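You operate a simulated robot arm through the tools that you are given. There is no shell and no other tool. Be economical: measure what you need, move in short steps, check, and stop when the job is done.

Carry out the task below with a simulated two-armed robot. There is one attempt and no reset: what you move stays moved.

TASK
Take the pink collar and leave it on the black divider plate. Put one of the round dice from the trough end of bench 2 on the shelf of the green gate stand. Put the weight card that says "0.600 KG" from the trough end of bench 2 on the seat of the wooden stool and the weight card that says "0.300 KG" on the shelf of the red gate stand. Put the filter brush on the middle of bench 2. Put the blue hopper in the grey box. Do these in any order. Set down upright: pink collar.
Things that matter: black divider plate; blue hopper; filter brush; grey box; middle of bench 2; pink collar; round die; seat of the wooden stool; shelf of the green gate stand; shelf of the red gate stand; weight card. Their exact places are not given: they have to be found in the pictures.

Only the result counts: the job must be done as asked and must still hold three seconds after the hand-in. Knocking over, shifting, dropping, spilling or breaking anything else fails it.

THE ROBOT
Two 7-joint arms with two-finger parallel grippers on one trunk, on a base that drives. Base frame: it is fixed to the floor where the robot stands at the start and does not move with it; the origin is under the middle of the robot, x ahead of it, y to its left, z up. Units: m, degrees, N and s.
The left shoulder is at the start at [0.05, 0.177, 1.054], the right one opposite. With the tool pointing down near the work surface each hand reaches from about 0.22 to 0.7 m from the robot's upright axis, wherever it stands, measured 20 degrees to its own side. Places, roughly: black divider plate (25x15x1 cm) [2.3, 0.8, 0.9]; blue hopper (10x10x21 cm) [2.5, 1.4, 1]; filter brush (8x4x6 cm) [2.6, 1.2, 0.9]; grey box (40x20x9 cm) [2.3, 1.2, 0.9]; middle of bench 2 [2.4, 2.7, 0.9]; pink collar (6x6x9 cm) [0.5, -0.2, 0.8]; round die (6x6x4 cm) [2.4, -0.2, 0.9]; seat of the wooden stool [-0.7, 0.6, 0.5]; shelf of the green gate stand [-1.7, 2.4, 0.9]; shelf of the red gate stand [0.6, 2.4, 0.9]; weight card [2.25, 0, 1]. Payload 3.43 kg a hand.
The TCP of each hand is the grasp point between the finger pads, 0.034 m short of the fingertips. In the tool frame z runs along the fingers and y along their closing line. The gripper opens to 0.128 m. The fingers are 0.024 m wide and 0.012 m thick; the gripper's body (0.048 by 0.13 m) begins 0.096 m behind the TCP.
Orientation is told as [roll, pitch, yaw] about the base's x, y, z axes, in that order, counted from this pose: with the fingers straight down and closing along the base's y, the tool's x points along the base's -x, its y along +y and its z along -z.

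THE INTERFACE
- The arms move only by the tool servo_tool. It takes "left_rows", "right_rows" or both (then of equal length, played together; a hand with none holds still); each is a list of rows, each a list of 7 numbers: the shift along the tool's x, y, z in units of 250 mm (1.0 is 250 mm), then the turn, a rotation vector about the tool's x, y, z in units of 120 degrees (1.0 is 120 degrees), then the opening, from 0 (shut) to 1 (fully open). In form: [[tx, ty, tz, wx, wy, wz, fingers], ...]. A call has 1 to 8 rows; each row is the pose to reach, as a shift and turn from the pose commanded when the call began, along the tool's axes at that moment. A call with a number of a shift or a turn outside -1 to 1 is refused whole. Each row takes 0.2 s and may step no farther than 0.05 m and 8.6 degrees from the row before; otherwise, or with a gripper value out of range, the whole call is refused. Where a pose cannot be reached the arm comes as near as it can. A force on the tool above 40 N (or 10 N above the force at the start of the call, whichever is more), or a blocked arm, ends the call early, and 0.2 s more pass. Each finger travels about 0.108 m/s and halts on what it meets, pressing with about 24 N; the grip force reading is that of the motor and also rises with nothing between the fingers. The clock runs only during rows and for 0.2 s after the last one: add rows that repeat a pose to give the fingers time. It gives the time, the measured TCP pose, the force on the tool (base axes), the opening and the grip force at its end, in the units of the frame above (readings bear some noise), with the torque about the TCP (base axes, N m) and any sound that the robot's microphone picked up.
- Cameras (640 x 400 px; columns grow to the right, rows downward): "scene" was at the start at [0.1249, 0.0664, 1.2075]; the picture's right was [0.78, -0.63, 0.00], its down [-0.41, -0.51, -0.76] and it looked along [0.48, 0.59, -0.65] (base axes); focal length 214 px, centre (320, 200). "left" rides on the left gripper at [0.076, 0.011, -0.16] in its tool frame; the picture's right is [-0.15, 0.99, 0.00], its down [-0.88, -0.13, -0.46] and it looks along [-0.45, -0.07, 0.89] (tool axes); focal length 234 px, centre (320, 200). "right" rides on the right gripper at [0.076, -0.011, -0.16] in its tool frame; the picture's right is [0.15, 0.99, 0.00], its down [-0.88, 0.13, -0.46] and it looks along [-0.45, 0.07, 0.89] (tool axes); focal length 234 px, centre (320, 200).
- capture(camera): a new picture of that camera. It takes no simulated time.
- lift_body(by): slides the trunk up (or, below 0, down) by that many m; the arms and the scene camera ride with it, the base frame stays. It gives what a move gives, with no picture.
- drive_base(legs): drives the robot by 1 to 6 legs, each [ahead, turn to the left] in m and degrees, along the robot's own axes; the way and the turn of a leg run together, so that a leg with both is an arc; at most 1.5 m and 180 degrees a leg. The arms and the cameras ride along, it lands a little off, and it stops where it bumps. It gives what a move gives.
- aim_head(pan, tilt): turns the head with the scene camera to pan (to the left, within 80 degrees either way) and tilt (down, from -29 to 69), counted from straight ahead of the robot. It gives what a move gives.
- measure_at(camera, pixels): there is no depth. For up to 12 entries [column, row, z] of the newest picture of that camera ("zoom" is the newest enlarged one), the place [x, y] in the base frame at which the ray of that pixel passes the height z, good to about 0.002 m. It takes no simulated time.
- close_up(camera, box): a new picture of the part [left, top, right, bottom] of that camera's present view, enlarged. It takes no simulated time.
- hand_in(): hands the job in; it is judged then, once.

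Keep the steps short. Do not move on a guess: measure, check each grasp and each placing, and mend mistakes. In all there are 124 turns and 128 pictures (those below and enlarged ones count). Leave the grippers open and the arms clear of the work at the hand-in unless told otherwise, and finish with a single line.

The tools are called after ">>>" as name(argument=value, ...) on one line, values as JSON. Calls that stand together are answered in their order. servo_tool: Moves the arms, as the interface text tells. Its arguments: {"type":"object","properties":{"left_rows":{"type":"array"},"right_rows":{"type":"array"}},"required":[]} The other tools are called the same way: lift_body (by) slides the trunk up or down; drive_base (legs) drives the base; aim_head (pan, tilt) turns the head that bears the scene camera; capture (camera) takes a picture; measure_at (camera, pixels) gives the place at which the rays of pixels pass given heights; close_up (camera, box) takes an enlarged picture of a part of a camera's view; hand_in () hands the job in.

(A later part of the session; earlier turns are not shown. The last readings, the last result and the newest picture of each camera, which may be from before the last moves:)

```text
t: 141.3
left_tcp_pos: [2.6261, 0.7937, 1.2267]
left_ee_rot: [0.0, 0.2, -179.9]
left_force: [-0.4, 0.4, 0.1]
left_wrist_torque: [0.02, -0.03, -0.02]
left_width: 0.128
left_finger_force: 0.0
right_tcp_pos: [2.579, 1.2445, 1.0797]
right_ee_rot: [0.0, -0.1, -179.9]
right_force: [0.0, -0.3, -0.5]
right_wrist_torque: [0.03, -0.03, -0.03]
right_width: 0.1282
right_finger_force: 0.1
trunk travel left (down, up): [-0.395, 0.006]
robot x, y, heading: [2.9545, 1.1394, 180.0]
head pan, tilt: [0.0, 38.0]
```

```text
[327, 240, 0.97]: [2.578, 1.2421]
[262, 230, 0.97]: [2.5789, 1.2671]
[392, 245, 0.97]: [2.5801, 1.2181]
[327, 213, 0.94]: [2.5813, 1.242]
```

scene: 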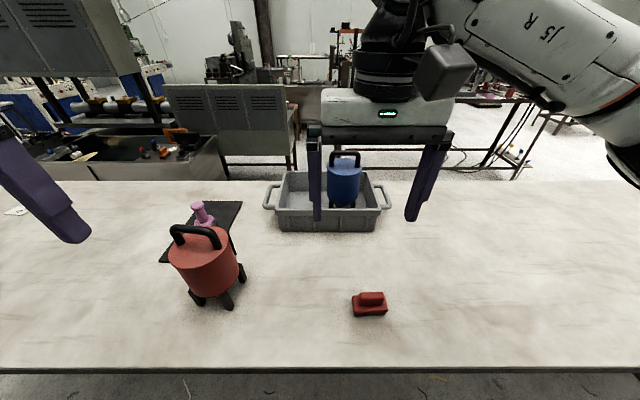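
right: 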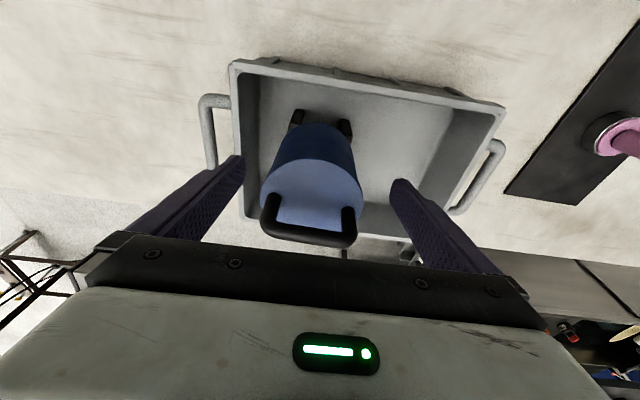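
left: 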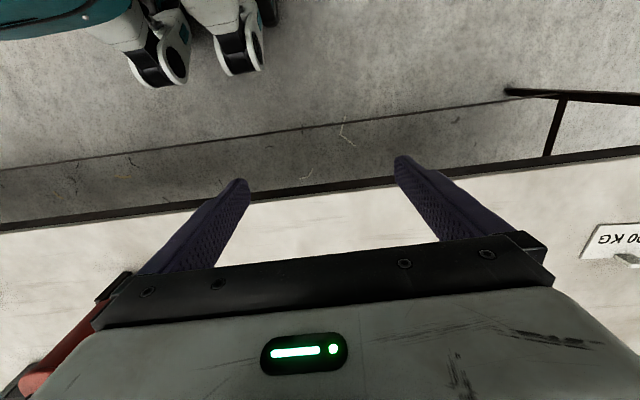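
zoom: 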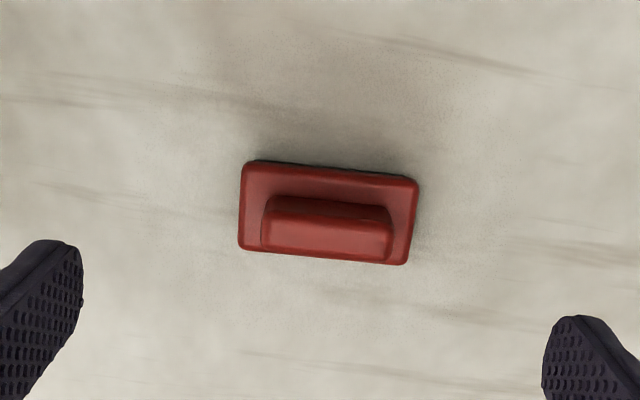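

Handle centre (2.579, 1.242), 5 cm long along y. Descend and close.

>>> servo_tool(right_rows=[[0, 0.008, 0.15, 0, 0, 0, 0.8], [0, 0.008, 0.3, 0, 0, 0, 0.7], [0, 0.008, 0.405, 0, 0, 0, 0.6], [0, 0.008, 0.405, 0, 0, 0, 0.4], [0, 0.008, 0.405, 0, 0, 0, 0.2], [0, 0.008, 0.405, 0, 0, 0, 0.1], [0, 0.008, 0.405, 0, 0, 0, 0.1]])

>>> servo_tool(right_rows=[[0, 0, -0.1, 0, 0, 0, 0.1], [0, 0, -0.25, 0, 0, 0, 0.1], [0, 0, -0.42, 0, 0, 0, 0.1], [0, 0, -0.6, 0, 0, 0, 0.1], [0.1, 0, -0.7, 0, 0, 0, 0.1]])

>>> capture(camera="right")

```text
t: 142.9
left_tcp_pos: [2.6271, 0.793, 1.2258]
left_ee_rot: [0.0, 0.1, -180.1]
left_force: [-0.3, -0.4, 0.6]
left_wrist_torque: [-0.02, -0.04, 0.01]
left_width: 0.1281
left_finger_force: 0.2
right_tcp_pos: [2.5809, 1.2429, 0.9792]
right_ee_rot: [0.1, -0.2, -180.0]
right_force: [-0.1, 0.0, 10.1]
right_wrist_torque: [-0.13, -0.01, 0.08]
right_width: 0.0692
right_finger_force: 24.3
trunk travel left (down, up): [-0.395, 0.006]
robot x, y, heading: [2.9515, 1.1398, 180.2]
head pan, tilt: [0.0, 38.0]
```

```text
t: 144.2
left_tcp_pos: [2.6282, 0.7921, 1.2262]
left_ee_rot: [0.0, 0.1, -180.1]
left_force: [0.6, 0.3, 0.5]
left_wrist_torque: [0.03, -0.05, 0.04]
left_width: 0.128
left_finger_force: 0.0
right_tcp_pos: [2.6062, 1.242, 1.1537]
right_ee_rot: [-0.1, 0.1, -180.0]
right_force: [0.5, -0.4, -1.4]
right_wrist_torque: [0.0, 0.04, 0.0]
right_width: 0.0695
right_finger_force: 24.1
trunk travel left (down, up): [-0.395, 0.006]
robot x, y, heading: [2.9514, 1.1397, 180.1]
head pan, tilt: [0.0, 38.0]
```

```text
62 pictures are left
```

right: 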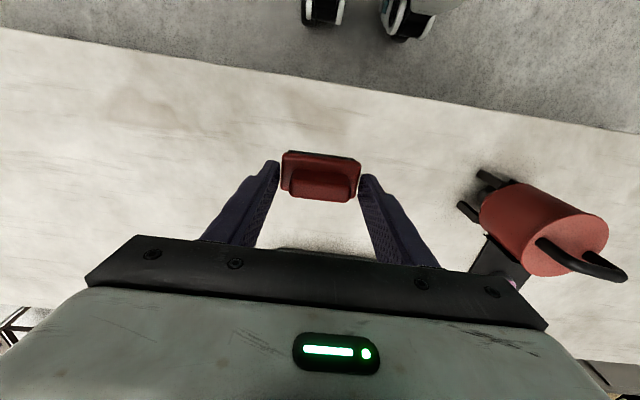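

Brush held (gripped at its base, 0.07). Drive to the middle of the bench (y≈2.6).

>>> drive_base(legs=[[-0.28, 0], [0, -90], [1.47, 0], [0, 90], [0.2, 0]])

>>> capture(camera="scene")

>>> capture(camera="right")

```text
t: 161.9
left_tcp_pos: [2.7206, 2.2541, 1.2257]
left_ee_rot: [0.0, 0.2, -179.0]
left_force: [-1.0, 0.1, -0.6]
left_wrist_torque: [0.01, -0.04, 0.01]
left_width: 0.128
left_finger_force: 0.1
right_tcp_pos: [2.6913, 2.7047, 1.1533]
right_ee_rot: [0.0, 0.1, -179.0]
right_force: [-0.5, 0.6, -0.8]
right_wrist_torque: [-0.01, -0.05, 0.01]
right_width: 0.0695
right_finger_force: 23.7
trunk travel left (down, up): [-0.395, 0.006]
robot x, y, heading: [3.0423, 2.6039, -179.4]
head pan, tilt: [0.0, 38.0]
```

```text
61 pictures are left
```

scene: 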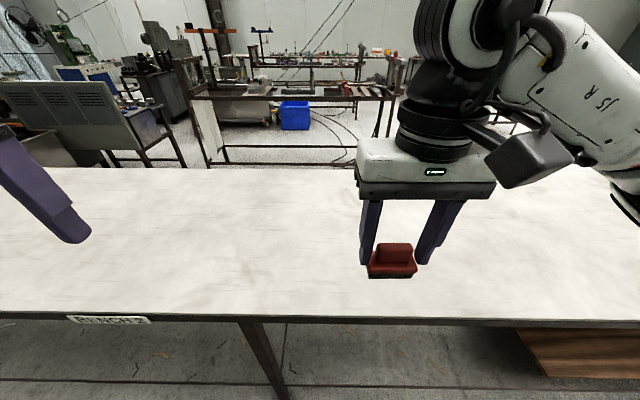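

```text
60 pictures are left
```

right: 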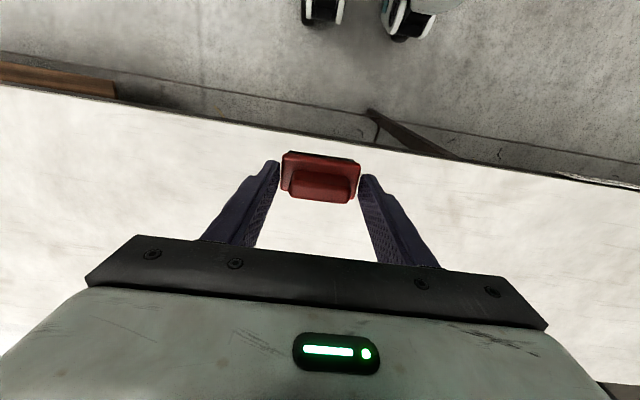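

Bench is clear here. Move forward over (2.44, 2.70) and lower.

>>> servo_tool(right_rows=[[-0.17, 0, 0.05, 0, 0, 0, 0.1], [-0.34, 0, 0.1, 0, 0, 0, 0.1], [-0.51, 0, 0.15, 0, 0, 0, 0.1], [-0.68, 0, 0.2, 0, 0, 0, 0.1], [-0.85, 0, 0.25, 0, 0, 0, 0.1], [-1.0, 0, 0.35, 0, 0, 0, 0.1], [-1.0, 0, 0.5, 0, 0, 0, 0.1], [-1.0, 0, 0.63, 0, 0, 0, 0.1]])

>>> servo_tool(right_rows=[[0, 0, 0.03, 0, 0, 0, 0.1], [0, 0, 0.05, 0, 0, 0, 0.1], [0, 0, 0.07, 0, 0, 0, 0.1], [0, 0, 0.09, 0, 0, 0, 0.1], [0, 0, 0.11, 0, 0, 0, 0.1]])

>>> close_up(camera="scene", box=[300, 130, 500, 280])

```text
t: 163.7
left_tcp_pos: [2.7202, 2.2552, 1.2257]
left_ee_rot: [0.0, 0.1, -179.0]
left_force: [-0.4, -0.9, -0.3]
left_wrist_torque: [-0.03, -0.03, 0.02]
left_width: 0.1282
left_finger_force: 0.0
right_tcp_pos: [2.4409, 2.7003, 0.9946]
right_ee_rot: [0.0, 0.0, -178.9]
right_force: [-0.5, -0.1, -0.5]
right_wrist_torque: [-0.01, -0.01, 0.02]
right_width: 0.0695
right_finger_force: 23.6
trunk travel left (down, up): [-0.395, 0.006]
robot x, y, heading: [3.0424, 2.6031, -179.3]
head pan, tilt: [0.0, 38.0]
```

```text
t: 164.9
left_tcp_pos: [2.7221, 2.2545, 1.2268]
left_ee_rot: [0.0, -0.1, -179.0]
left_force: [0.9, 0.0, 0.3]
left_wrist_torque: [0.02, -0.02, 0.01]
left_width: 0.1277
left_finger_force: 0.0
right_tcp_pos: [2.4425, 2.6987, 0.9708]
right_ee_rot: [0.0, -0.2, -179.0]
right_force: [-1.9, 1.0, 18.2]
right_wrist_torque: [0.04, 0.08, 0.01]
right_width: 0.0693
right_finger_force: 24.4
trunk travel left (down, up): [-0.395, 0.006]
robot x, y, heading: [3.0408, 2.6039, -179.4]
head pan, tilt: [0.0, 38.0]
```

```text
2.67 times, centred on (400, 205) of scene
```

zoom: 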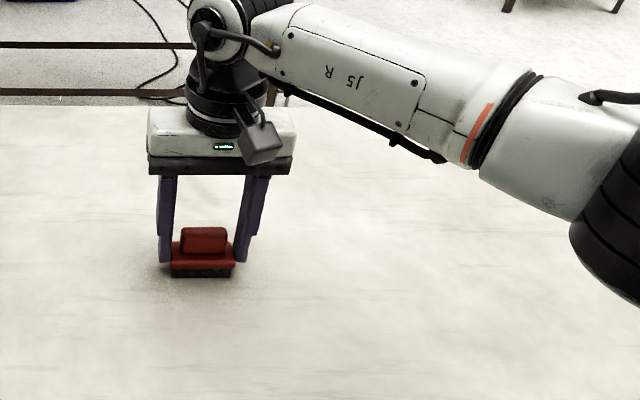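

Brush is down (18 N). Open, lift and pull back.

>>> servo_tool(right_rows=[[0, 0, 0, 0, 0, 0, 0.75], [0, 0, 0, 0, 0, 0, 0.9], [0, 0, -0.1, 0, 0, 0, 1], [0, 0, -0.28, 0, 0, 0, 1], [0.1, 0, -0.42, 0, 0, 0, 1], [0.28, 0, -0.5, 0, 0, 0, 1], [0.46, 0, -0.5, 0, 0, 0, 1], [0.64, 0, -0.5, 0, 0, 0, 1]])

>>> servo_tool(right_rows=[[0.17, 0, 0, 0, 0, 0, 1], [0.34, 0, 0, 0, 0, 0, 1], [0.45, 0, 0, 0, 0, 0, 1]])

>>> capture(camera="scene")

```text
t: 166.7
left_tcp_pos: [2.7225, 2.2546, 1.2264]
left_ee_rot: [0.0, 0.1, -179.2]
left_force: [0.6, 0.3, 0.0]
left_wrist_torque: [0.0, 0.01, -0.03]
left_width: 0.1281
left_finger_force: 0.0
right_tcp_pos: [2.6021, 2.704, 1.0943]
right_ee_rot: [0.1, -0.1, -179.1]
right_force: [0.5, -0.5, 0.0]
right_wrist_torque: [-0.01, 0.01, 0.01]
right_width: 0.128
right_finger_force: 0.1
trunk travel left (down, up): [-0.395, 0.006]
robot x, y, heading: [3.0378, 2.6038, -179.0]
head pan, tilt: [0.0, 38.0]
```

```text
t: 167.5
left_tcp_pos: [2.7219, 2.2546, 1.2258]
left_ee_rot: [0.0, 0.2, -178.9]
left_force: [-0.4, 0.9, -0.8]
left_wrist_torque: [0.01, 0.01, 0.02]
left_width: 0.1279
left_finger_force: 0.1
right_tcp_pos: [2.7159, 2.7034, 1.0929]
right_ee_rot: [0.0, -0.1, -179.2]
right_force: [-0.3, -0.9, -0.7]
right_wrist_torque: [0.01, 0.02, -0.02]
right_width: 0.128
right_finger_force: 0.1
trunk travel left (down, up): [-0.395, 0.006]
robot x, y, heading: [3.0431, 2.6089, -179.3]
head pan, tilt: [0.0, 38.0]
```

```text
58 pictures are left
```

scene: 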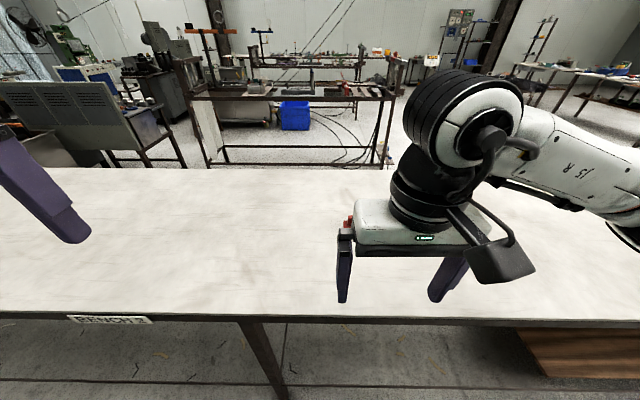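

Brush placed at the bench middle. Look across to locate the gate stands.

>>> aim_head(pan=5, tilt=8)

>>> close_up(camera="scene", box=[120, 100, 440, 300])

>>> aim_head(pan=-55, tilt=12)

>>> capture(camera="scene")

```text
t: 168.4
left_tcp_pos: [2.721, 2.2542, 1.2257]
left_ee_rot: [0.1, 0.1, -179.0]
left_force: [0.3, -0.3, 0.4]
left_wrist_torque: [-0.02, 0.05, 0.0]
left_width: 0.128
left_finger_force: 0.1
right_tcp_pos: [2.7153, 2.7034, 1.0925]
right_ee_rot: [0.0, -0.1, -179.0]
right_force: [0.3, 0.3, -0.2]
right_wrist_torque: [0.0, 0.0, -0.01]
right_width: 0.128
right_finger_force: 0.0
trunk travel left (down, up): [-0.395, 0.006]
robot x, y, heading: [3.0422, 2.6041, -179.1]
head pan, tilt: [5.0, 8.0]
```

```text
2.00 times, centred on (280, 200) of scene
```

zoom: 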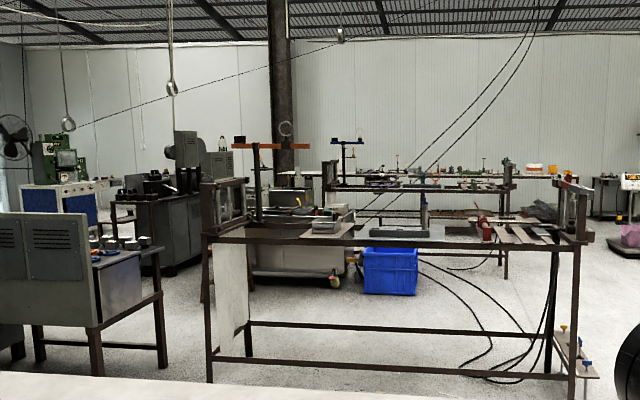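

```text
t: 169.7
left_tcp_pos: [2.7215, 2.2548, 1.2264]
left_ee_rot: [0.0, 0.1, -179.1]
left_force: [-0.5, 0.7, -0.6]
left_wrist_torque: [-0.01, 0.0, 0.01]
left_width: 0.1279
left_finger_force: 0.0
right_tcp_pos: [2.7143, 2.7043, 1.0935]
right_ee_rot: [0.0, -0.1, -178.9]
right_force: [1.1, -1.2, -0.4]
right_wrist_torque: [-0.01, 0.0, 0.03]
right_width: 0.128
right_finger_force: 0.0
trunk travel left (down, up): [-0.395, 0.006]
robot x, y, heading: [3.0407, 2.6087, -179.4]
head pan, tilt: [-55.0, 12.0]
```

```text
56 pictures are left
```

scene: 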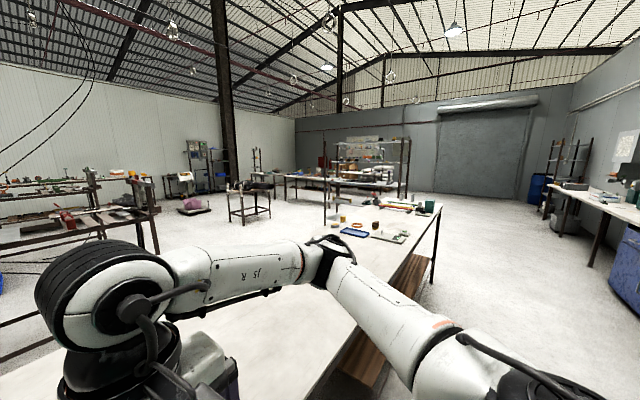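

>>> measure_at(camera="scene", pixels=[[440, 203, 0.91], [432, 283, 0], [325, 192, 0.91], [405, 200, 0], [336, 225, 0], [155, 253, 0], [230, 222, 0], [270, 216, 0]])

>>> close_up(camera="scene", box=[280, 120, 480, 245])

```text
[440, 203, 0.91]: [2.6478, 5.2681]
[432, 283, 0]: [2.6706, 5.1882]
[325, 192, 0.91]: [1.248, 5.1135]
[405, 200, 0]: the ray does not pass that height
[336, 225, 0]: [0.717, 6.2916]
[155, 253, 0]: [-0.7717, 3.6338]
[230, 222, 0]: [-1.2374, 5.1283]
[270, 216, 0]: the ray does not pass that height
```

```text
3.20 times, centred on (380, 182) of scene
```

zoom: 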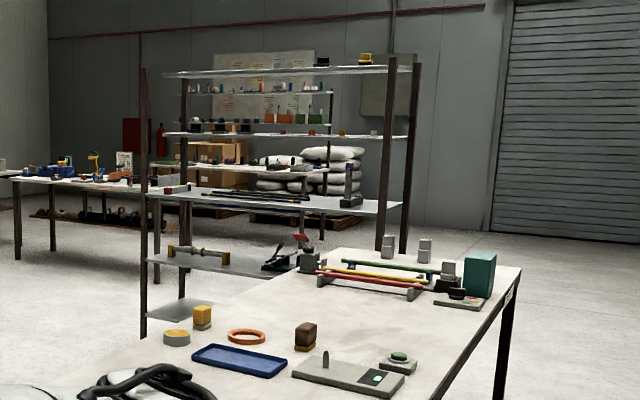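

Go back along the wall side to the trough end (y≈0), facing the bench.

>>> drive_base(legs=[[-0.2, 0], [0, 89.2], [1.3, 0], [1.3, 0], [0, -90], [0.12, 0]])

>>> aim_head(pan=0, tilt=40)

>>> capture(camera="scene")

>>> close_up(camera="scene", box=[120, 100, 520, 350])

```text
t: 192.1
left_tcp_pos: [2.8134, -0.3352, 1.225]
left_ee_rot: [0.0, 0.2, -179.7]
left_force: [-0.2, -0.6, -1.0]
left_wrist_torque: [0.01, -0.05, 0.0]
left_width: 0.128
left_finger_force: 0.0
right_tcp_pos: [2.8141, 0.1148, 1.093]
right_ee_rot: [0.0, 0.0, -179.7]
right_force: [-0.9, -0.4, -0.1]
right_wrist_torque: [-0.04, -0.03, -0.03]
right_width: 0.1279
right_finger_force: 0.1
trunk travel left (down, up): [-0.395, 0.006]
robot x, y, heading: [3.1447, 0.0112, -179.8]
head pan, tilt: [-55.0, 12.0]
```

```text
t: 193.3
left_tcp_pos: [2.8152, -0.3354, 1.2254]
left_ee_rot: [0.0, 0.1, -179.7]
left_force: [0.2, -0.8, -0.9]
left_wrist_torque: [0.01, 0.01, 0.03]
left_width: 0.1281
left_finger_force: 0.1
right_tcp_pos: [2.8152, 0.1145, 1.0928]
right_ee_rot: [0.1, -0.2, -179.7]
right_force: [-1.2, -0.3, -0.2]
right_wrist_torque: [0.02, -0.01, -0.02]
right_width: 0.1281
right_finger_force: 0.1
trunk travel left (down, up): [-0.395, 0.006]
robot x, y, heading: [3.1401, 0.0114, -180.0]
head pan, tilt: [0.0, 40.0]
```

```text
54 pictures are left
```

scene: 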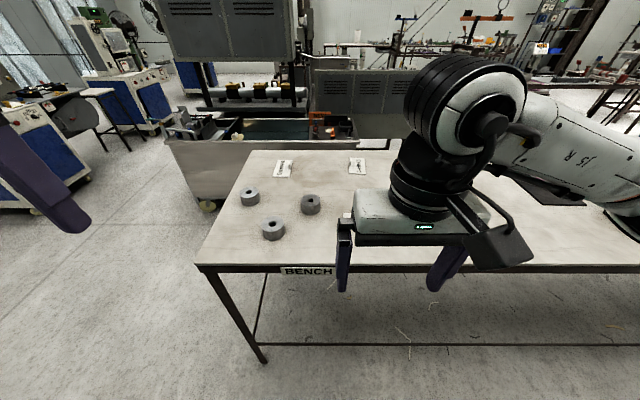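

```text
1.60 times, centred on (320, 225) of scene
```

zoom: 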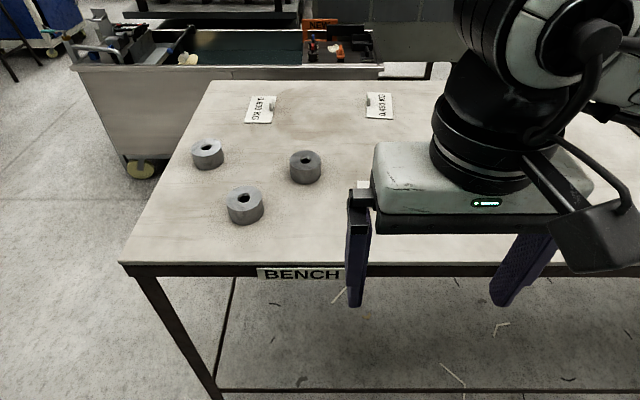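

Three round dice and two cards in view; measure them. The 0.300 card is hidden behind the right hand, which I then move aside.

>>> measure_at(camera="scene", pixels=[[250, 191, 0.95], [273, 223, 0.95], [311, 198, 0.95], [284, 168, 0.915], [357, 166, 0.915], [288, 164, 0.93]])

>>> servo_tool(right_rows=[[0, -0.16, 0, 0, 0, 0, 1], [0, -0.32, 0, 0, 0, 0, 1], [0, -0.48, 0, 0, 0, 0, 1], [0, -0.64, 0, 0, 0, 0, 1], [0, -0.8, 0, 0, 0, 0, 1]])

>>> close_up(camera="scene", box=[200, 120, 460, 282])

```text
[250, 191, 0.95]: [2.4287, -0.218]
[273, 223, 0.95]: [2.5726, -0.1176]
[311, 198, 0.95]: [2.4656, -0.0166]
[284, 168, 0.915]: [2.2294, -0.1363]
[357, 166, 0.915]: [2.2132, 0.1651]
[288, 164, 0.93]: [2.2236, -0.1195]
```

```text
t: 194.5
left_tcp_pos: [2.8141, -0.3348, 1.2263]
left_ee_rot: [0.1, 0.1, -179.8]
left_force: [0.2, -0.2, 1.1]
left_wrist_torque: [0.0, -0.01, 0.01]
left_width: 0.1282
left_finger_force: 0.0
right_tcp_pos: [2.815, 0.3157, 1.093]
right_ee_rot: [0.0, -0.2, -179.7]
right_force: [-0.9, -0.1, -0.5]
right_wrist_torque: [0.0, 0.0, -0.01]
right_width: 0.1281
right_finger_force: 0.0
trunk travel left (down, up): [-0.395, 0.006]
robot x, y, heading: [3.1398, 0.0103, -179.9]
head pan, tilt: [0.0, 40.0]
```

```text
2.46 times, centred on (330, 201) of scene
```

zoom: 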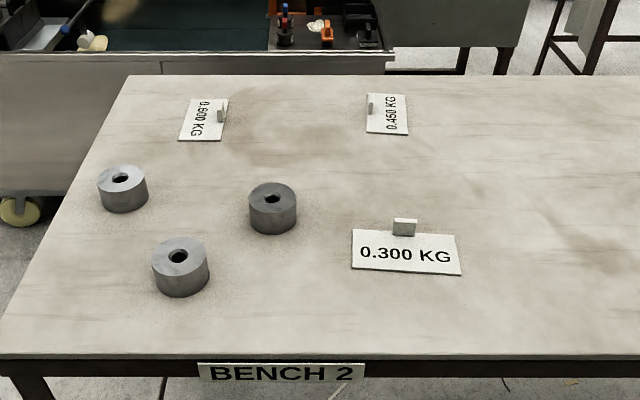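

Cards confirmed: 0.600 far left, 0.300 near. Measure the 0.300 tab, then drive 0.12 closer.

>>> measure_at(camera="zoom", pixels=[[404, 221, 0.935], [405, 236, 0.918], [352, 230, 0.915], [452, 235, 0.915], [461, 276, 0.915], [352, 268, 0.915], [179, 245, 0.95], [178, 257, 0.95], [217, 110, 0.93]])

>>> drive_base(legs=[[0.12, 0]])

>>> capture(camera="left")

>>> capture(camera="scene")

```text
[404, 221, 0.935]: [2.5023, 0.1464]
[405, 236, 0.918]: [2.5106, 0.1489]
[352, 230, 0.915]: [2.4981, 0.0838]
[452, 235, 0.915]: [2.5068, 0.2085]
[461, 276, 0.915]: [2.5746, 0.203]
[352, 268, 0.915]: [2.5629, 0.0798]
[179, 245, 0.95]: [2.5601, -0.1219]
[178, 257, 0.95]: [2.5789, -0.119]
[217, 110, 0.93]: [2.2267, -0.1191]
```

```text
t: 195.7
left_tcp_pos: [2.6943, -0.3368, 1.2256]
left_ee_rot: [0.0, 0.2, -179.9]
left_force: [-0.9, -0.4, 0.1]
left_wrist_torque: [0.01, -0.02, 0.01]
left_width: 0.1281
left_finger_force: 0.0
right_tcp_pos: [2.6944, 0.3148, 1.0927]
right_ee_rot: [0.0, -0.1, -179.7]
right_force: [-0.4, 0.1, -0.5]
right_wrist_torque: [0.0, -0.04, -0.01]
right_width: 0.1279
right_finger_force: 0.1
trunk travel left (down, up): [-0.395, 0.006]
robot x, y, heading: [3.0211, 0.0114, -180.0]
head pan, tilt: [0.0, 40.0]
```

```text
51 pictures are left
```

left: 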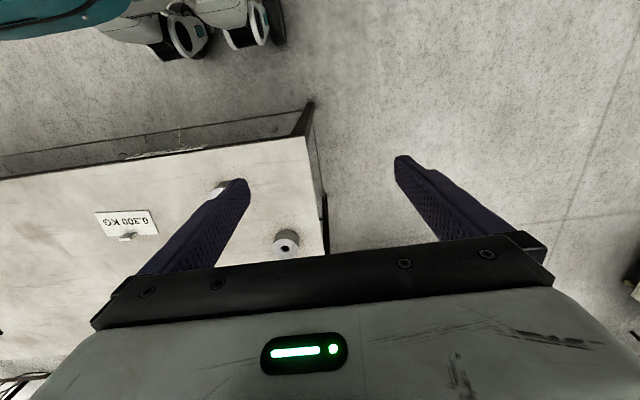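

```text
50 pictures are left
```

scene: 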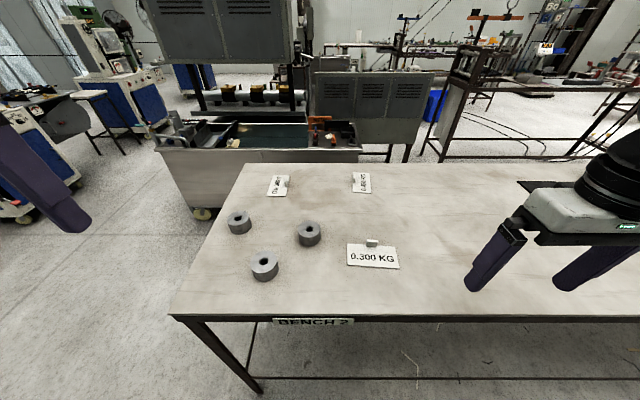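

Bring both hands over: left above the die at (2.573, -0.118), right above the 0.300 card's tab at (2.505, 0.147).

>>> servo_tool(left_rows=[[-0.07, -0.125, 0.08, 0, 0, 0, 1], [-0.14, -0.25, 0.16, 0, 0, 0, 1], [-0.21, -0.375, 0.25, 0, 0, 0, 1], [-0.28, -0.5, 0.33, 0, 0, 0, 1], [-0.35, -0.63, 0.41, 0, 0, 0, 1], [-0.42, -0.75, 0.5, 0, 0, 0, 1], [-0.484, -0.876, 0.58, 0, 0, 0, 1]], right_rows=[[-0.11, 0.096, 0.0, 0, 0, 0, 0.8], [-0.22, 0.192, 0.0, 0, 0, 0, 0.7], [-0.33, 0.288, 0.0, 0, 0, 0, 0.6], [-0.44, 0.384, 0.0, 0, 0, 0, 0.5], [-0.55, 0.48, 0.0, 0, 0, 0, 0.5], [-0.66, 0.58, 0.0, 0, 0, 0, 0.5], [-0.756, 0.672, 0.05, 0, 0, 0, 0.5]])

>>> capture(camera="right")

>>> capture(camera="left")

```text
t: 197.3
left_tcp_pos: [2.5726, -0.1223, 1.0806]
left_ee_rot: [-0.1, 0.0, -179.6]
left_force: [-0.3, 0.1, -0.1]
left_wrist_torque: [0.02, -0.02, 0.01]
left_width: 0.128
left_finger_force: 0.0
left hand out of reach, approached as far as the arm can: row 7
right_tcp_pos: [2.5063, 0.1426, 1.0814]
right_ee_rot: [-0.1, 0.0, -179.7]
right_force: [-0.2, 0.1, -0.1]
right_wrist_torque: [0.01, -0.03, 0.03]
right_width: 0.0642
right_finger_force: 0.1
trunk travel left (down, up): [-0.395, 0.006]
robot x, y, heading: [3.0209, 0.014, -180.0]
head pan, tilt: [0.0, 40.0]
```

```text
49 pictures are left
```

right: 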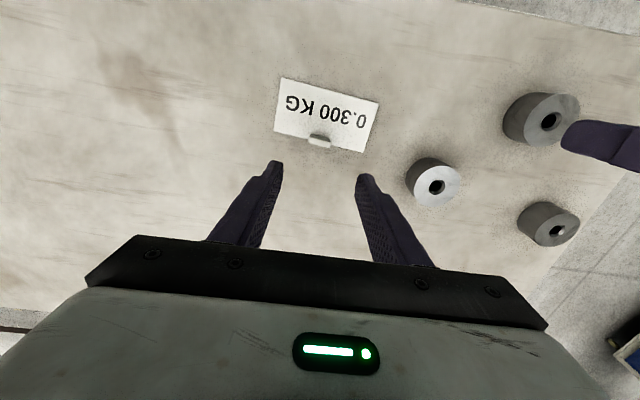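

```text
48 pictures are left
```

left: 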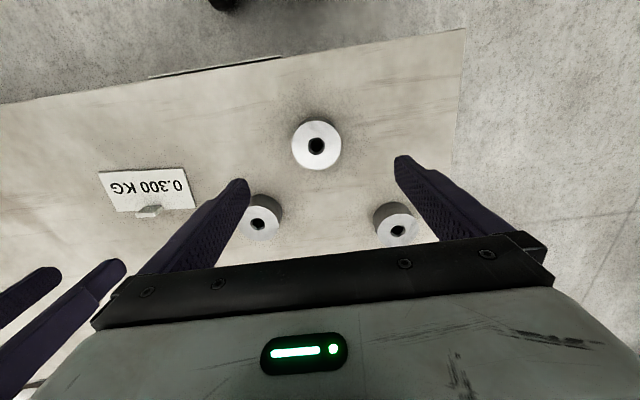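

>>> measure_at(camera="left", pixels=[[316, 146, 0.95], [147, 210, 0.93], [316, 146, 0.955]])

>>> measure_at(camera="right", pixels=[[320, 140, 0.932], [309, 139, 0.93], [331, 143, 0.93], [320, 140, 0.92]])

>>> close_up(camera="right", box=[260, 70, 390, 151])

```text
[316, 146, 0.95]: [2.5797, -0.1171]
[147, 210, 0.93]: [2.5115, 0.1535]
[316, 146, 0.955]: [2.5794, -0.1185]
```

```text
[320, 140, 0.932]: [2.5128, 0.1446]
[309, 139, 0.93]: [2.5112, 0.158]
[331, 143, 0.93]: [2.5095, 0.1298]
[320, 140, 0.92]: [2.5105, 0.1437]
```

```text
4.92 times, centred on (325, 110) of right
```

zoom: 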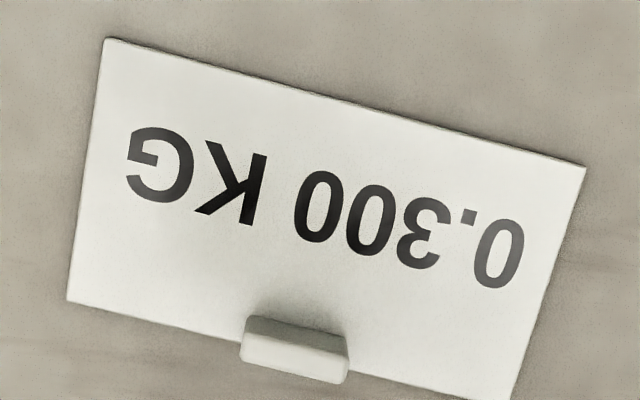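

Die centre (2.579, -0.118), tab centre (2.511, 0.1445). Descend both and close.

>>> servo_tool(left_rows=[[0.027, -0.016, 0.17, 0, 0, 0, 1], [0.027, -0.016, 0.34, 0, 0, 0, 1], [0.027, -0.016, 0.49, 0, 0, 0, 1], [0.027, -0.016, 0.514, 0, 0, 0, 0.8], [0.027, -0.016, 0.514, 0, 0, 0, 0.4], [0.027, -0.016, 0.514, 0, 0, 0, 0.2], [0.027, -0.016, 0.514, 0, 0, 0, 0.1]], right_rows=[[0.018, -0.008, 0.17, 0, 0, 0, 0.45], [0.018, -0.008, 0.34, 0, 0, 0, 0.45], [0.018, -0.008, 0.48, 0, 0, 0, 0.45], [0.018, -0.008, 0.506, 0, 0, 0, 0.3], [0.018, -0.008, 0.506, 0, 0, 0, 0], [0.018, -0.008, 0.506, 0, 0, 0, 0], [0.018, -0.008, 0.506, 0, 0, 0, 0]])

>>> servo_tool(left_rows=[[0, 0, -0.1, 0, 0, 0, 0.1], [0, 0, -0.25, 0, 0, 0, 0.1], [0, 0, -0.4, 0, 0, 0, 0.1], [0.05, 0.05, -0.5, 0, 0, 0, 0.1]], right_rows=[[0, 0, -0.1, 0, 0, 0, 0], [0, 0, -0.25, 0, 0, 0, 0], [0, 0, -0.4, 0, 0, 0, 0], [0.05, 0, -0.5, 0, 0, 0, 0]])

>>> capture(camera="right")

>>> capture(camera="left")

```text
t: 198.9
left_tcp_pos: [2.5965, -0.1408, 0.9668]
left_ee_rot: [-0.1, 0.0, -179.7]
left_force: [1.0, 0.7, 0.7]
left_wrist_torque: [0.02, -0.04, 0.0]
left_width: 0.0548
left_finger_force: 24.0
left hand out of reach, approached as far as the arm can: row 1, 2, 3, 4, 5, 6, 7
right_tcp_pos: [2.5108, 0.146, 0.9569]
right_ee_rot: [0.1, -0.4, -179.7]
right_force: [-3.6, -2.7, 20.6]
right_wrist_torque: [-0.01, -0.02, -0.08]
right_width: 0.0262
right_finger_force: 24.1
trunk travel left (down, up): [-0.395, 0.006]
robot x, y, heading: [3.0205, 0.0119, -180.1]
head pan, tilt: [0.0, 40.0]
```

```text
t: 199.9
left_tcp_pos: [2.6097, -0.152, 1.0914]
left_ee_rot: [0.0, 0.1, -179.9]
left_force: [-0.5, 0.1, -3.7]
left_wrist_torque: [0.02, -0.06, 0.0]
left_width: 0.0539
left_finger_force: 24.4
right_tcp_pos: [2.5252, 0.147, 1.0791]
right_ee_rot: [-0.1, -0.1, -179.7]
right_force: [0.1, -0.2, 0.4]
right_wrist_torque: [0.02, 0.01, 0.05]
right_width: 0.0266
right_finger_force: 23.8
trunk travel left (down, up): [-0.395, 0.006]
robot x, y, heading: [3.0186, 0.0113, -179.8]
head pan, tilt: [0.0, 40.0]
```

```text
46 pictures are left
```

right: 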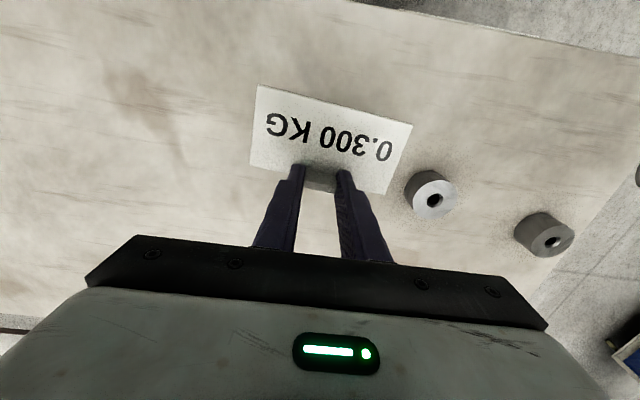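

```text
45 pictures are left
```

left: 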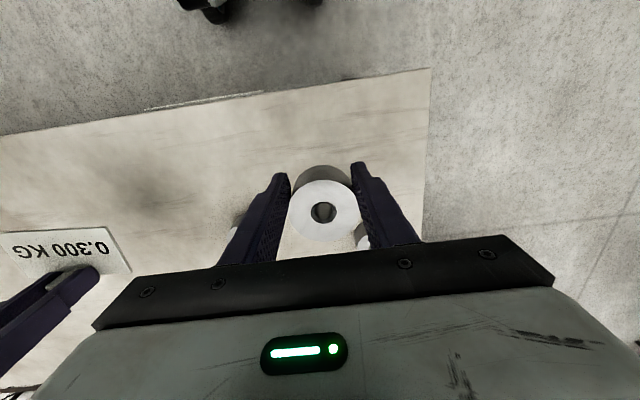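

Both are held, but the die is gripped off-centre. I set it back by lowering the trunk (which also improves left reach) and regrip it properly.

>>> lift_body(by=-0.112)

>>> servo_tool(left_rows=[[0, 0, 0.02, 0, 0, 0, 0.1], [0, 0, 0.04, 0, 0, 0, 0.1], [0, 0, 0.055, 0, 0, 0, 0.1], [0, 0, 0.07, 0, 0, 0, 0.1]])

```text
t: 201.4
left_tcp_pos: [2.6085, -0.1523, 0.9783]
left_ee_rot: [0.0, 0.1, -179.8]
left_force: [0.6, -0.2, -2.9]
left_wrist_torque: [0.01, -0.09, -0.01]
left_width: 0.0537
left_finger_force: 24.1
right_tcp_pos: [2.5239, 0.1459, 0.9683]
right_ee_rot: [0.0, -0.1, -179.7]
right_force: [0.0, -0.3, 1.1]
right_wrist_torque: [-0.01, 0.0, -0.02]
right_width: 0.0269
right_finger_force: 24.1
trunk travel left (down, up): [-0.283, 0.118]
robot x, y, heading: [3.0209, 0.0116, -180.0]
head pan, tilt: [0.0, 40.0]
```

```text
t: 202.4
left_tcp_pos: [2.6087, -0.1525, 0.9629]
left_ee_rot: [0.0, 0.0, -179.8]
left_force: [7.1, -2.5, 13.6]
left_wrist_torque: [-0.05, 0.09, -0.04]
left_width: 0.0529
left_finger_force: 23.8
right_tcp_pos: [2.5251, 0.1463, 0.9684]
right_ee_rot: [-0.1, -0.3, -179.7]
right_force: [0.6, 0.3, -0.4]
right_wrist_torque: [0.0, 0.02, 0.0]
right_width: 0.0268
right_finger_force: 24.3
trunk travel left (down, up): [-0.283, 0.118]
robot x, y, heading: [3.0221, 0.0121, -179.6]
head pan, tilt: [0.0, 40.0]
```

>>> servo_tool(left_rows=[[0, 0, 0, 0, 0, 0, 0.7], [0, 0, 0, 0, 0, 0, 1], [0, 0, 0, 0, 0, 0, 1]])

>>> capture(camera="left")

>>> measure_at(camera="left", pixels=[[320, 210, 0.952], [320, 215, 0.952]])

```text
t: 203.2
left_tcp_pos: [2.6079, -0.1534, 0.9619]
left_ee_rot: [0.0, 0.2, -179.8]
left_force: [-0.3, -0.1, 0.2]
left_wrist_torque: [0.0, -0.01, 0.05]
left_width: 0.1278
left_finger_force: 0.1
right_tcp_pos: [2.5246, 0.1462, 0.9664]
right_ee_rot: [0.0, 0.0, -179.6]
right_force: [0.7, 0.3, 0.2]
right_wrist_torque: [-0.04, -0.01, 0.01]
right_width: 0.0271
right_finger_force: 24.1
trunk travel left (down, up): [-0.283, 0.118]
robot x, y, heading: [3.0226, 0.0117, -179.8]
head pan, tilt: [0.0, 40.0]
```

```text
44 pictures are left
```

left: 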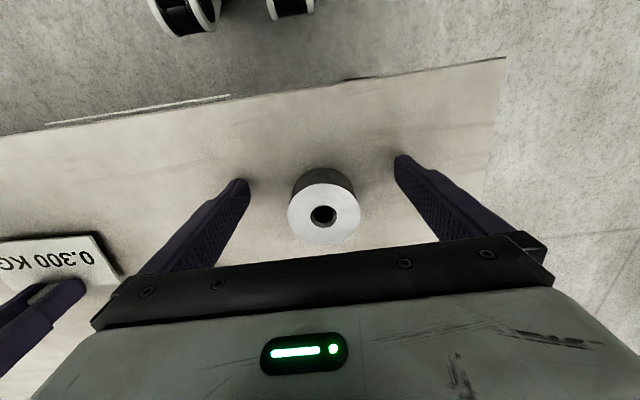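

```text
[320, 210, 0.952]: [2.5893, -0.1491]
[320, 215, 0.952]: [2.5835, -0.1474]
```

Die centre ≈ (2.587, -0.151). Shift 0.021 forward, lower 0.01, close and lift.

>>> servo_tool(left_rows=[[-0.084, -0.008, 0, 0, 0, 0, 1], [-0.084, -0.008, 0.036, 0, 0, 0, 0.9], [-0.084, -0.008, 0.036, 0, 0, 0, 0.5], [-0.084, -0.008, 0.036, 0, 0, 0, 0.2], [-0.084, -0.008, 0.036, 0, 0, 0, 0.1], [-0.084, -0.008, 0.036, 0, 0, 0, 0.1]])

>>> lift_body(by=0.11)

>>> capture(camera="left")

```text
t: 204.6
left_tcp_pos: [2.587, -0.1498, 0.9537]
left_ee_rot: [0.0, -0.1, -179.7]
left_force: [-2.2, -1.7, 17.8]
left_wrist_torque: [-0.26, -0.22, 0.13]
left_width: 0.0596
left_finger_force: 23.7
right_tcp_pos: [2.5245, 0.1484, 0.9679]
right_ee_rot: [0.0, -0.1, -179.7]
right_force: [-0.7, -0.3, -0.8]
right_wrist_torque: [0.0, -0.01, 0.05]
right_width: 0.0266
right_finger_force: 24.4
trunk travel left (down, up): [-0.283, 0.118]
robot x, y, heading: [3.0208, 0.0096, -179.7]
head pan, tilt: [0.0, 40.0]
```

```text
t: 206.0
left_tcp_pos: [2.5855, -0.1501, 1.062]
left_ee_rot: [0.1, 0.0, -179.7]
left_force: [-0.2, 0.6, -4.3]
left_wrist_torque: [-0.01, -0.01, -0.03]
left_width: 0.0596
left_finger_force: 23.5
right_tcp_pos: [2.5223, 0.1463, 1.0773]
right_ee_rot: [0.0, 0.1, -179.6]
right_force: [-0.3, -0.1, -0.2]
right_wrist_torque: [-0.02, 0.0, 0.02]
right_width: 0.0269
right_finger_force: 23.5
trunk travel left (down, up): [-0.393, 0.008]
robot x, y, heading: [3.0247, 0.0136, -180.1]
head pan, tilt: [0.0, 40.0]
```

```text
43 pictures are left
```

left: 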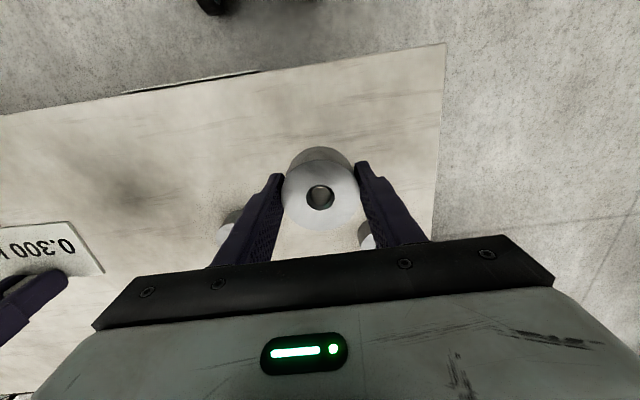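

Good grip now. Tuck both hands in, then drive around to the west side.

>>> servo_tool(left_rows=[[0.1, 0.1, -0.05, 0, 0, 0, 0.1], [0.2, 0.2, -0.1, 0, 0, 0, 0.1], [0.3, 0.35, -0.15, 0, 0, 0, 0.1], [0.4, 0.5, -0.2, 0, 0, 0, 0.1]], right_rows=[[0.15, 0, 0, 0, 0, 0, 0], [0.3, 0, 0, 0, 0, 0, 0], [0.45, -0.05, 0, 0, 0, 0, 0], [0.6, -0.1, 0, 0, 0, 0, 0]])

>>> drive_base(legs=[[-0.15, 0], [0, 90], [1.3, 0], [0.5, 0], [0, -90], [1.4, 0]])

>>> drive_base(legs=[[1.4, 0], [0.5, 0], [0, -90], [1.1, 0]])

>>> aim_head(pan=10, tilt=22)

>>> capture(camera="scene")

```text
t: 207.0
left_tcp_pos: [2.6883, -0.2769, 1.112]
left_ee_rot: [0.1, 0.1, -179.8]
left_force: [-0.3, -0.7, -4.7]
left_wrist_torque: [0.0, 0.0, 0.03]
left_width: 0.0597
left_finger_force: 24.1
right_tcp_pos: [2.6751, 0.1711, 1.0774]
right_ee_rot: [0.0, -0.3, -179.8]
right_force: [0.2, -0.4, -0.5]
right_wrist_torque: [0.0, 0.03, 0.05]
right_width: 0.0268
right_finger_force: 23.5
trunk travel left (down, up): [-0.393, 0.008]
robot x, y, heading: [3.0197, 0.0102, -180.0]
head pan, tilt: [0.0, 40.0]
```

```text
t: 231.2
left_tcp_pos: [1.4236, -2.0745, 1.1136]
left_ee_rot: [0.0, 0.0, -179.9]
left_force: [0.5, 0.4, -3.8]
left_wrist_torque: [0.01, -0.03, -0.01]
left_width: 0.0595
left_finger_force: 23.7
right_tcp_pos: [1.4101, -1.6268, 1.077]
right_ee_rot: [0.1, 0.0, -179.8]
right_force: [0.1, 0.3, -0.2]
right_wrist_torque: [-0.02, 0.02, 0.0]
right_width: 0.0265
right_finger_force: 23.5
trunk travel left (down, up): [-0.393, 0.008]
robot x, y, heading: [1.7579, -1.7897, 180.0]
head pan, tilt: [0.0, 40.0]
```

```text
t: 249.8
left_tcp_pos: [-0.4091, -0.3496, 1.1128]
left_ee_rot: [0.0, 0.1, 89.4]
left_force: [-0.2, -0.9, -3.6]
left_wrist_torque: [-0.05, -0.01, -0.03]
left_width: 0.0593
left_finger_force: 24.3
right_tcp_pos: [0.0382, -0.3412, 1.0776]
right_ee_rot: [0.0, 0.0, 89.6]
right_force: [-0.6, -0.2, -0.3]
right_wrist_torque: [0.05, -0.01, 0.02]
right_width: 0.0263
right_finger_force: 23.8
trunk travel left (down, up): [-0.393, 0.008]
robot x, y, heading: [-0.1253, -0.6886, 89.4]
head pan, tilt: [0.0, 40.0]
```

```text
t: 250.6
left_tcp_pos: [-0.4095, -0.3497, 1.1128]
left_ee_rot: [-0.1, 0.1, 89.5]
left_force: [-0.4, 0.6, -4.8]
left_wrist_torque: [0.0, 0.03, 0.0]
left_width: 0.0595
left_finger_force: 24.4
right_tcp_pos: [0.0375, -0.3414, 1.0767]
right_ee_rot: [-0.1, -0.1, 89.6]
right_force: [-0.9, 0.5, -0.3]
right_wrist_torque: [0.03, 0.01, -0.02]
right_width: 0.0266
right_finger_force: 24.1
trunk travel left (down, up): [-0.393, 0.008]
robot x, y, heading: [-0.1303, -0.6873, 89.3]
head pan, tilt: [10.0, 22.0]
```

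```text
42 pictures are left
```

scene: 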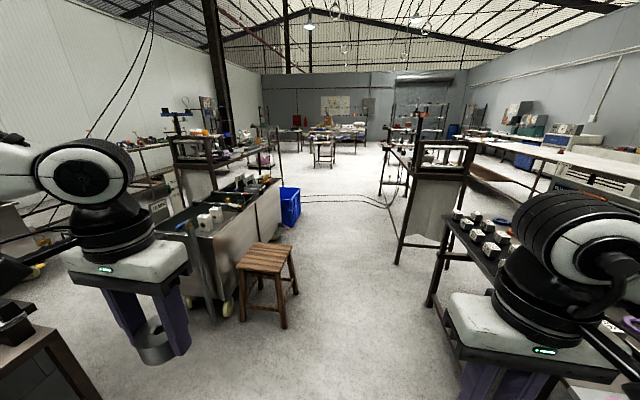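

The corridor lies ahead. Measure stool, crate and stand positions.

>>> measure_at(camera="scene", pixels=[[283, 327, 0], [297, 293, 0], [300, 218, 0], [397, 263, 0], [428, 305, 0], [265, 256, 0.5], [386, 197, 0], [283, 228, 0], [240, 268, 0.5], [294, 250, 0.5], [260, 242, 0.5], [278, 274, 0.5]])

>>> close_up(camera="scene", box=[140, 90, 300, 190])

>>> close_up(camera="scene", box=[350, 90, 510, 190])

```text
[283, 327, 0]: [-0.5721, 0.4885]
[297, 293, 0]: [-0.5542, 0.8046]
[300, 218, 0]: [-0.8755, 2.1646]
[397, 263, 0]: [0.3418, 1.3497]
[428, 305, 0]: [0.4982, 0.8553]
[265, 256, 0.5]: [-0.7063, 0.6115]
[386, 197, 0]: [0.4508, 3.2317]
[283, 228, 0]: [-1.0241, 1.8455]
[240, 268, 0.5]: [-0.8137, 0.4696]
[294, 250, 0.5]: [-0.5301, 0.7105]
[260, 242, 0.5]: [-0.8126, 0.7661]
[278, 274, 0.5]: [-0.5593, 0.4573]
```

```text
4.00 times, centred on (220, 140) of scene
```

zoom: 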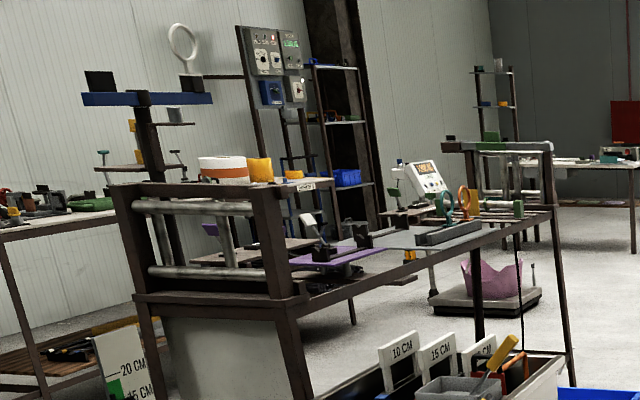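

```text
4.00 times, centred on (430, 140) of scene
```

zoom: 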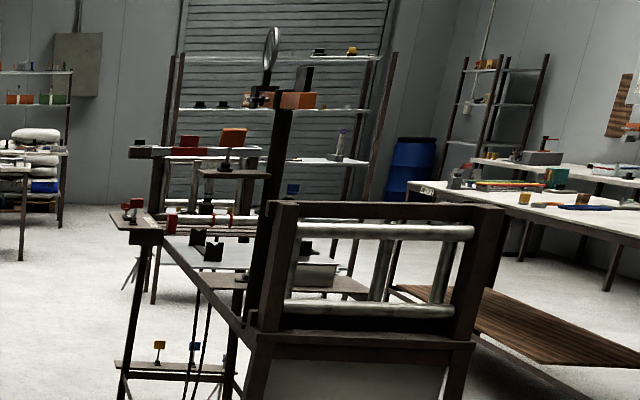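

Stool seat centre ≈ (-0.68, 0.60). Drive north to y≈2.3 and look right and left for the gate stands.

>>> drive_base(legs=[[1.5, 1.5], [1.45, 0]])

>>> aim_head(pan=-78, tilt=28)

>>> capture(camera="scene")

>>> aim_head(pan=70, tilt=18)

>>> capture(camera="scene")

```text
t: 260.1
left_tcp_pos: [-0.4175, 1.3958, 1.1165]
left_ee_rot: [-0.1, -0.6, 90.4]
left_force: [0.2, -0.3, -4.9]
left_wrist_torque: [-0.02, -0.03, -0.01]
left_width: 0.0598
left_finger_force: 24.2
right_tcp_pos: [0.0308, 1.4036, 1.0758]
right_ee_rot: [-0.7, -0.2, 91.5]
right_force: [0.0, -0.5, 0.2]
right_wrist_torque: [0.01, 0.02, 0.01]
right_width: 0.0264
right_finger_force: 24.0
trunk travel left (down, up): [-0.393, 0.008]
robot x, y, heading: [-0.1308, 1.0734, 90.0]
head pan, tilt: [10.0, 22.0]
stopped in leg 2: the robot was blocked; the commanded pose is now the measured one
```

```text
t: 261.8
left_tcp_pos: [-0.417, 1.3954, 1.1169]
left_ee_rot: [-0.2, -0.7, 90.4]
left_force: [-0.3, 0.3, -3.3]
left_wrist_torque: [-0.01, 0.0, -0.01]
left_width: 0.0592
left_finger_force: 23.9
right_tcp_pos: [0.0319, 1.4032, 1.0742]
right_ee_rot: [-0.8, -0.3, 91.6]
right_force: [0.3, -0.6, 0.0]
right_wrist_torque: [0.0, -0.01, -0.01]
right_width: 0.0266
right_finger_force: 23.8
trunk travel left (down, up): [-0.393, 0.008]
robot x, y, heading: [-0.1308, 1.0765, 90.0]
head pan, tilt: [-78.0, 28.0]
```

```text
39 pictures are left
```

scene: 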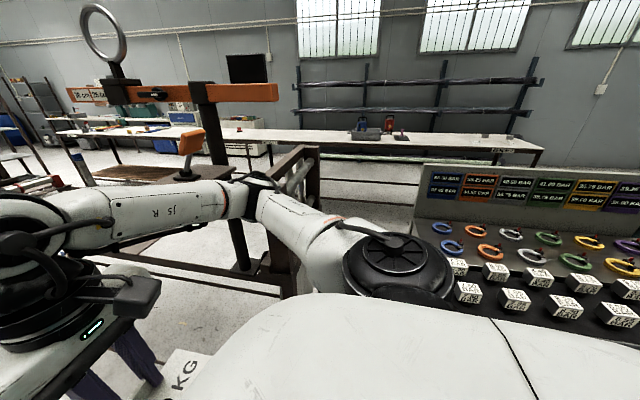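

```text
t: 264.1
left_tcp_pos: [-0.4166, 1.3962, 1.1157]
left_ee_rot: [-0.1, -0.8, 90.5]
left_force: [-0.1, 0.2, -4.4]
left_wrist_torque: [-0.04, 0.02, -0.02]
left_width: 0.0595
left_finger_force: 24.0
right_tcp_pos: [0.032, 1.4033, 1.0752]
right_ee_rot: [-0.8, -0.3, 91.6]
right_force: [-0.3, 1.2, -0.5]
right_wrist_torque: [0.03, 0.0, -0.02]
right_width: 0.0264
right_finger_force: 24.5
trunk travel left (down, up): [-0.393, 0.008]
robot x, y, heading: [-0.1277, 1.072, 90.1]
head pan, tilt: [70.0, 18.0]
```

```text
38 pictures are left
```

scene: 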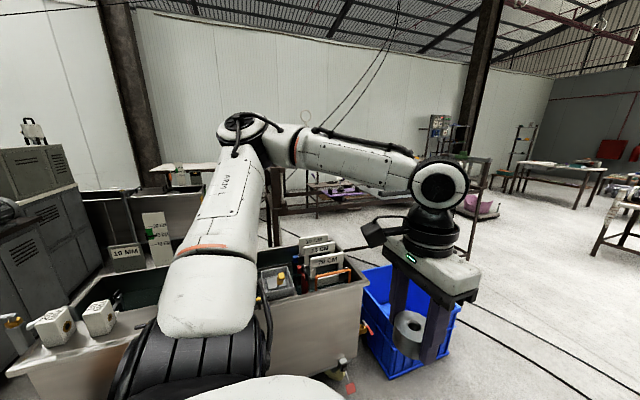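

The right elbow touched the framed stand near (0.34, 1.35). Back off, shift left by an S-curve.

>>> drive_base(legs=[[-0.2, 0], [0, 20], [0.5, 0], [0, -20], [0.4, 0]])

>>> aim_head(pan=-65, tilt=20)

>>> capture(camera="scene")

```text
t: 272.5
left_tcp_pos: [-0.5913, 2.0747, 1.1126]
left_ee_rot: [0.1, 0.2, 90.6]
left_force: [-0.8, 0.1, -3.6]
left_wrist_torque: [-0.02, 0.0, -0.01]
left_width: 0.0595
left_finger_force: 23.9
right_tcp_pos: [-0.1424, 2.0843, 1.0685]
right_ee_rot: [-0.5, 0.7, 91.5]
right_force: [0.3, -0.8, -0.2]
right_wrist_torque: [0.05, 0.0, 0.0]
right_width: 0.0266
right_finger_force: 24.4
trunk travel left (down, up): [-0.393, 0.008]
robot x, y, heading: [-0.301, 1.7436, 90.0]
head pan, tilt: [70.0, 18.0]
```

```text
t: 274.7
left_tcp_pos: [-0.59, 2.0748, 1.1122]
left_ee_rot: [-0.1, 0.3, 90.5]
left_force: [-0.2, 0.0, -3.5]
left_wrist_torque: [0.0, -0.03, 0.02]
left_width: 0.0595
left_finger_force: 23.8
right_tcp_pos: [-0.1416, 2.0829, 1.0691]
right_ee_rot: [-0.7, 0.7, 91.5]
right_force: [0.0, 0.9, -0.8]
right_wrist_torque: [-0.03, -0.01, 0.0]
right_width: 0.0265
right_finger_force: 23.7
trunk travel left (down, up): [-0.393, 0.008]
robot x, y, heading: [-0.302, 1.7425, 90.1]
head pan, tilt: [-65.0, 20.0]
```

```text
37 pictures are left
```

scene: 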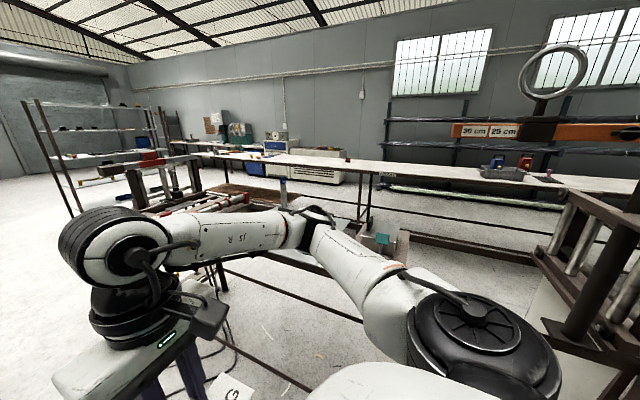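

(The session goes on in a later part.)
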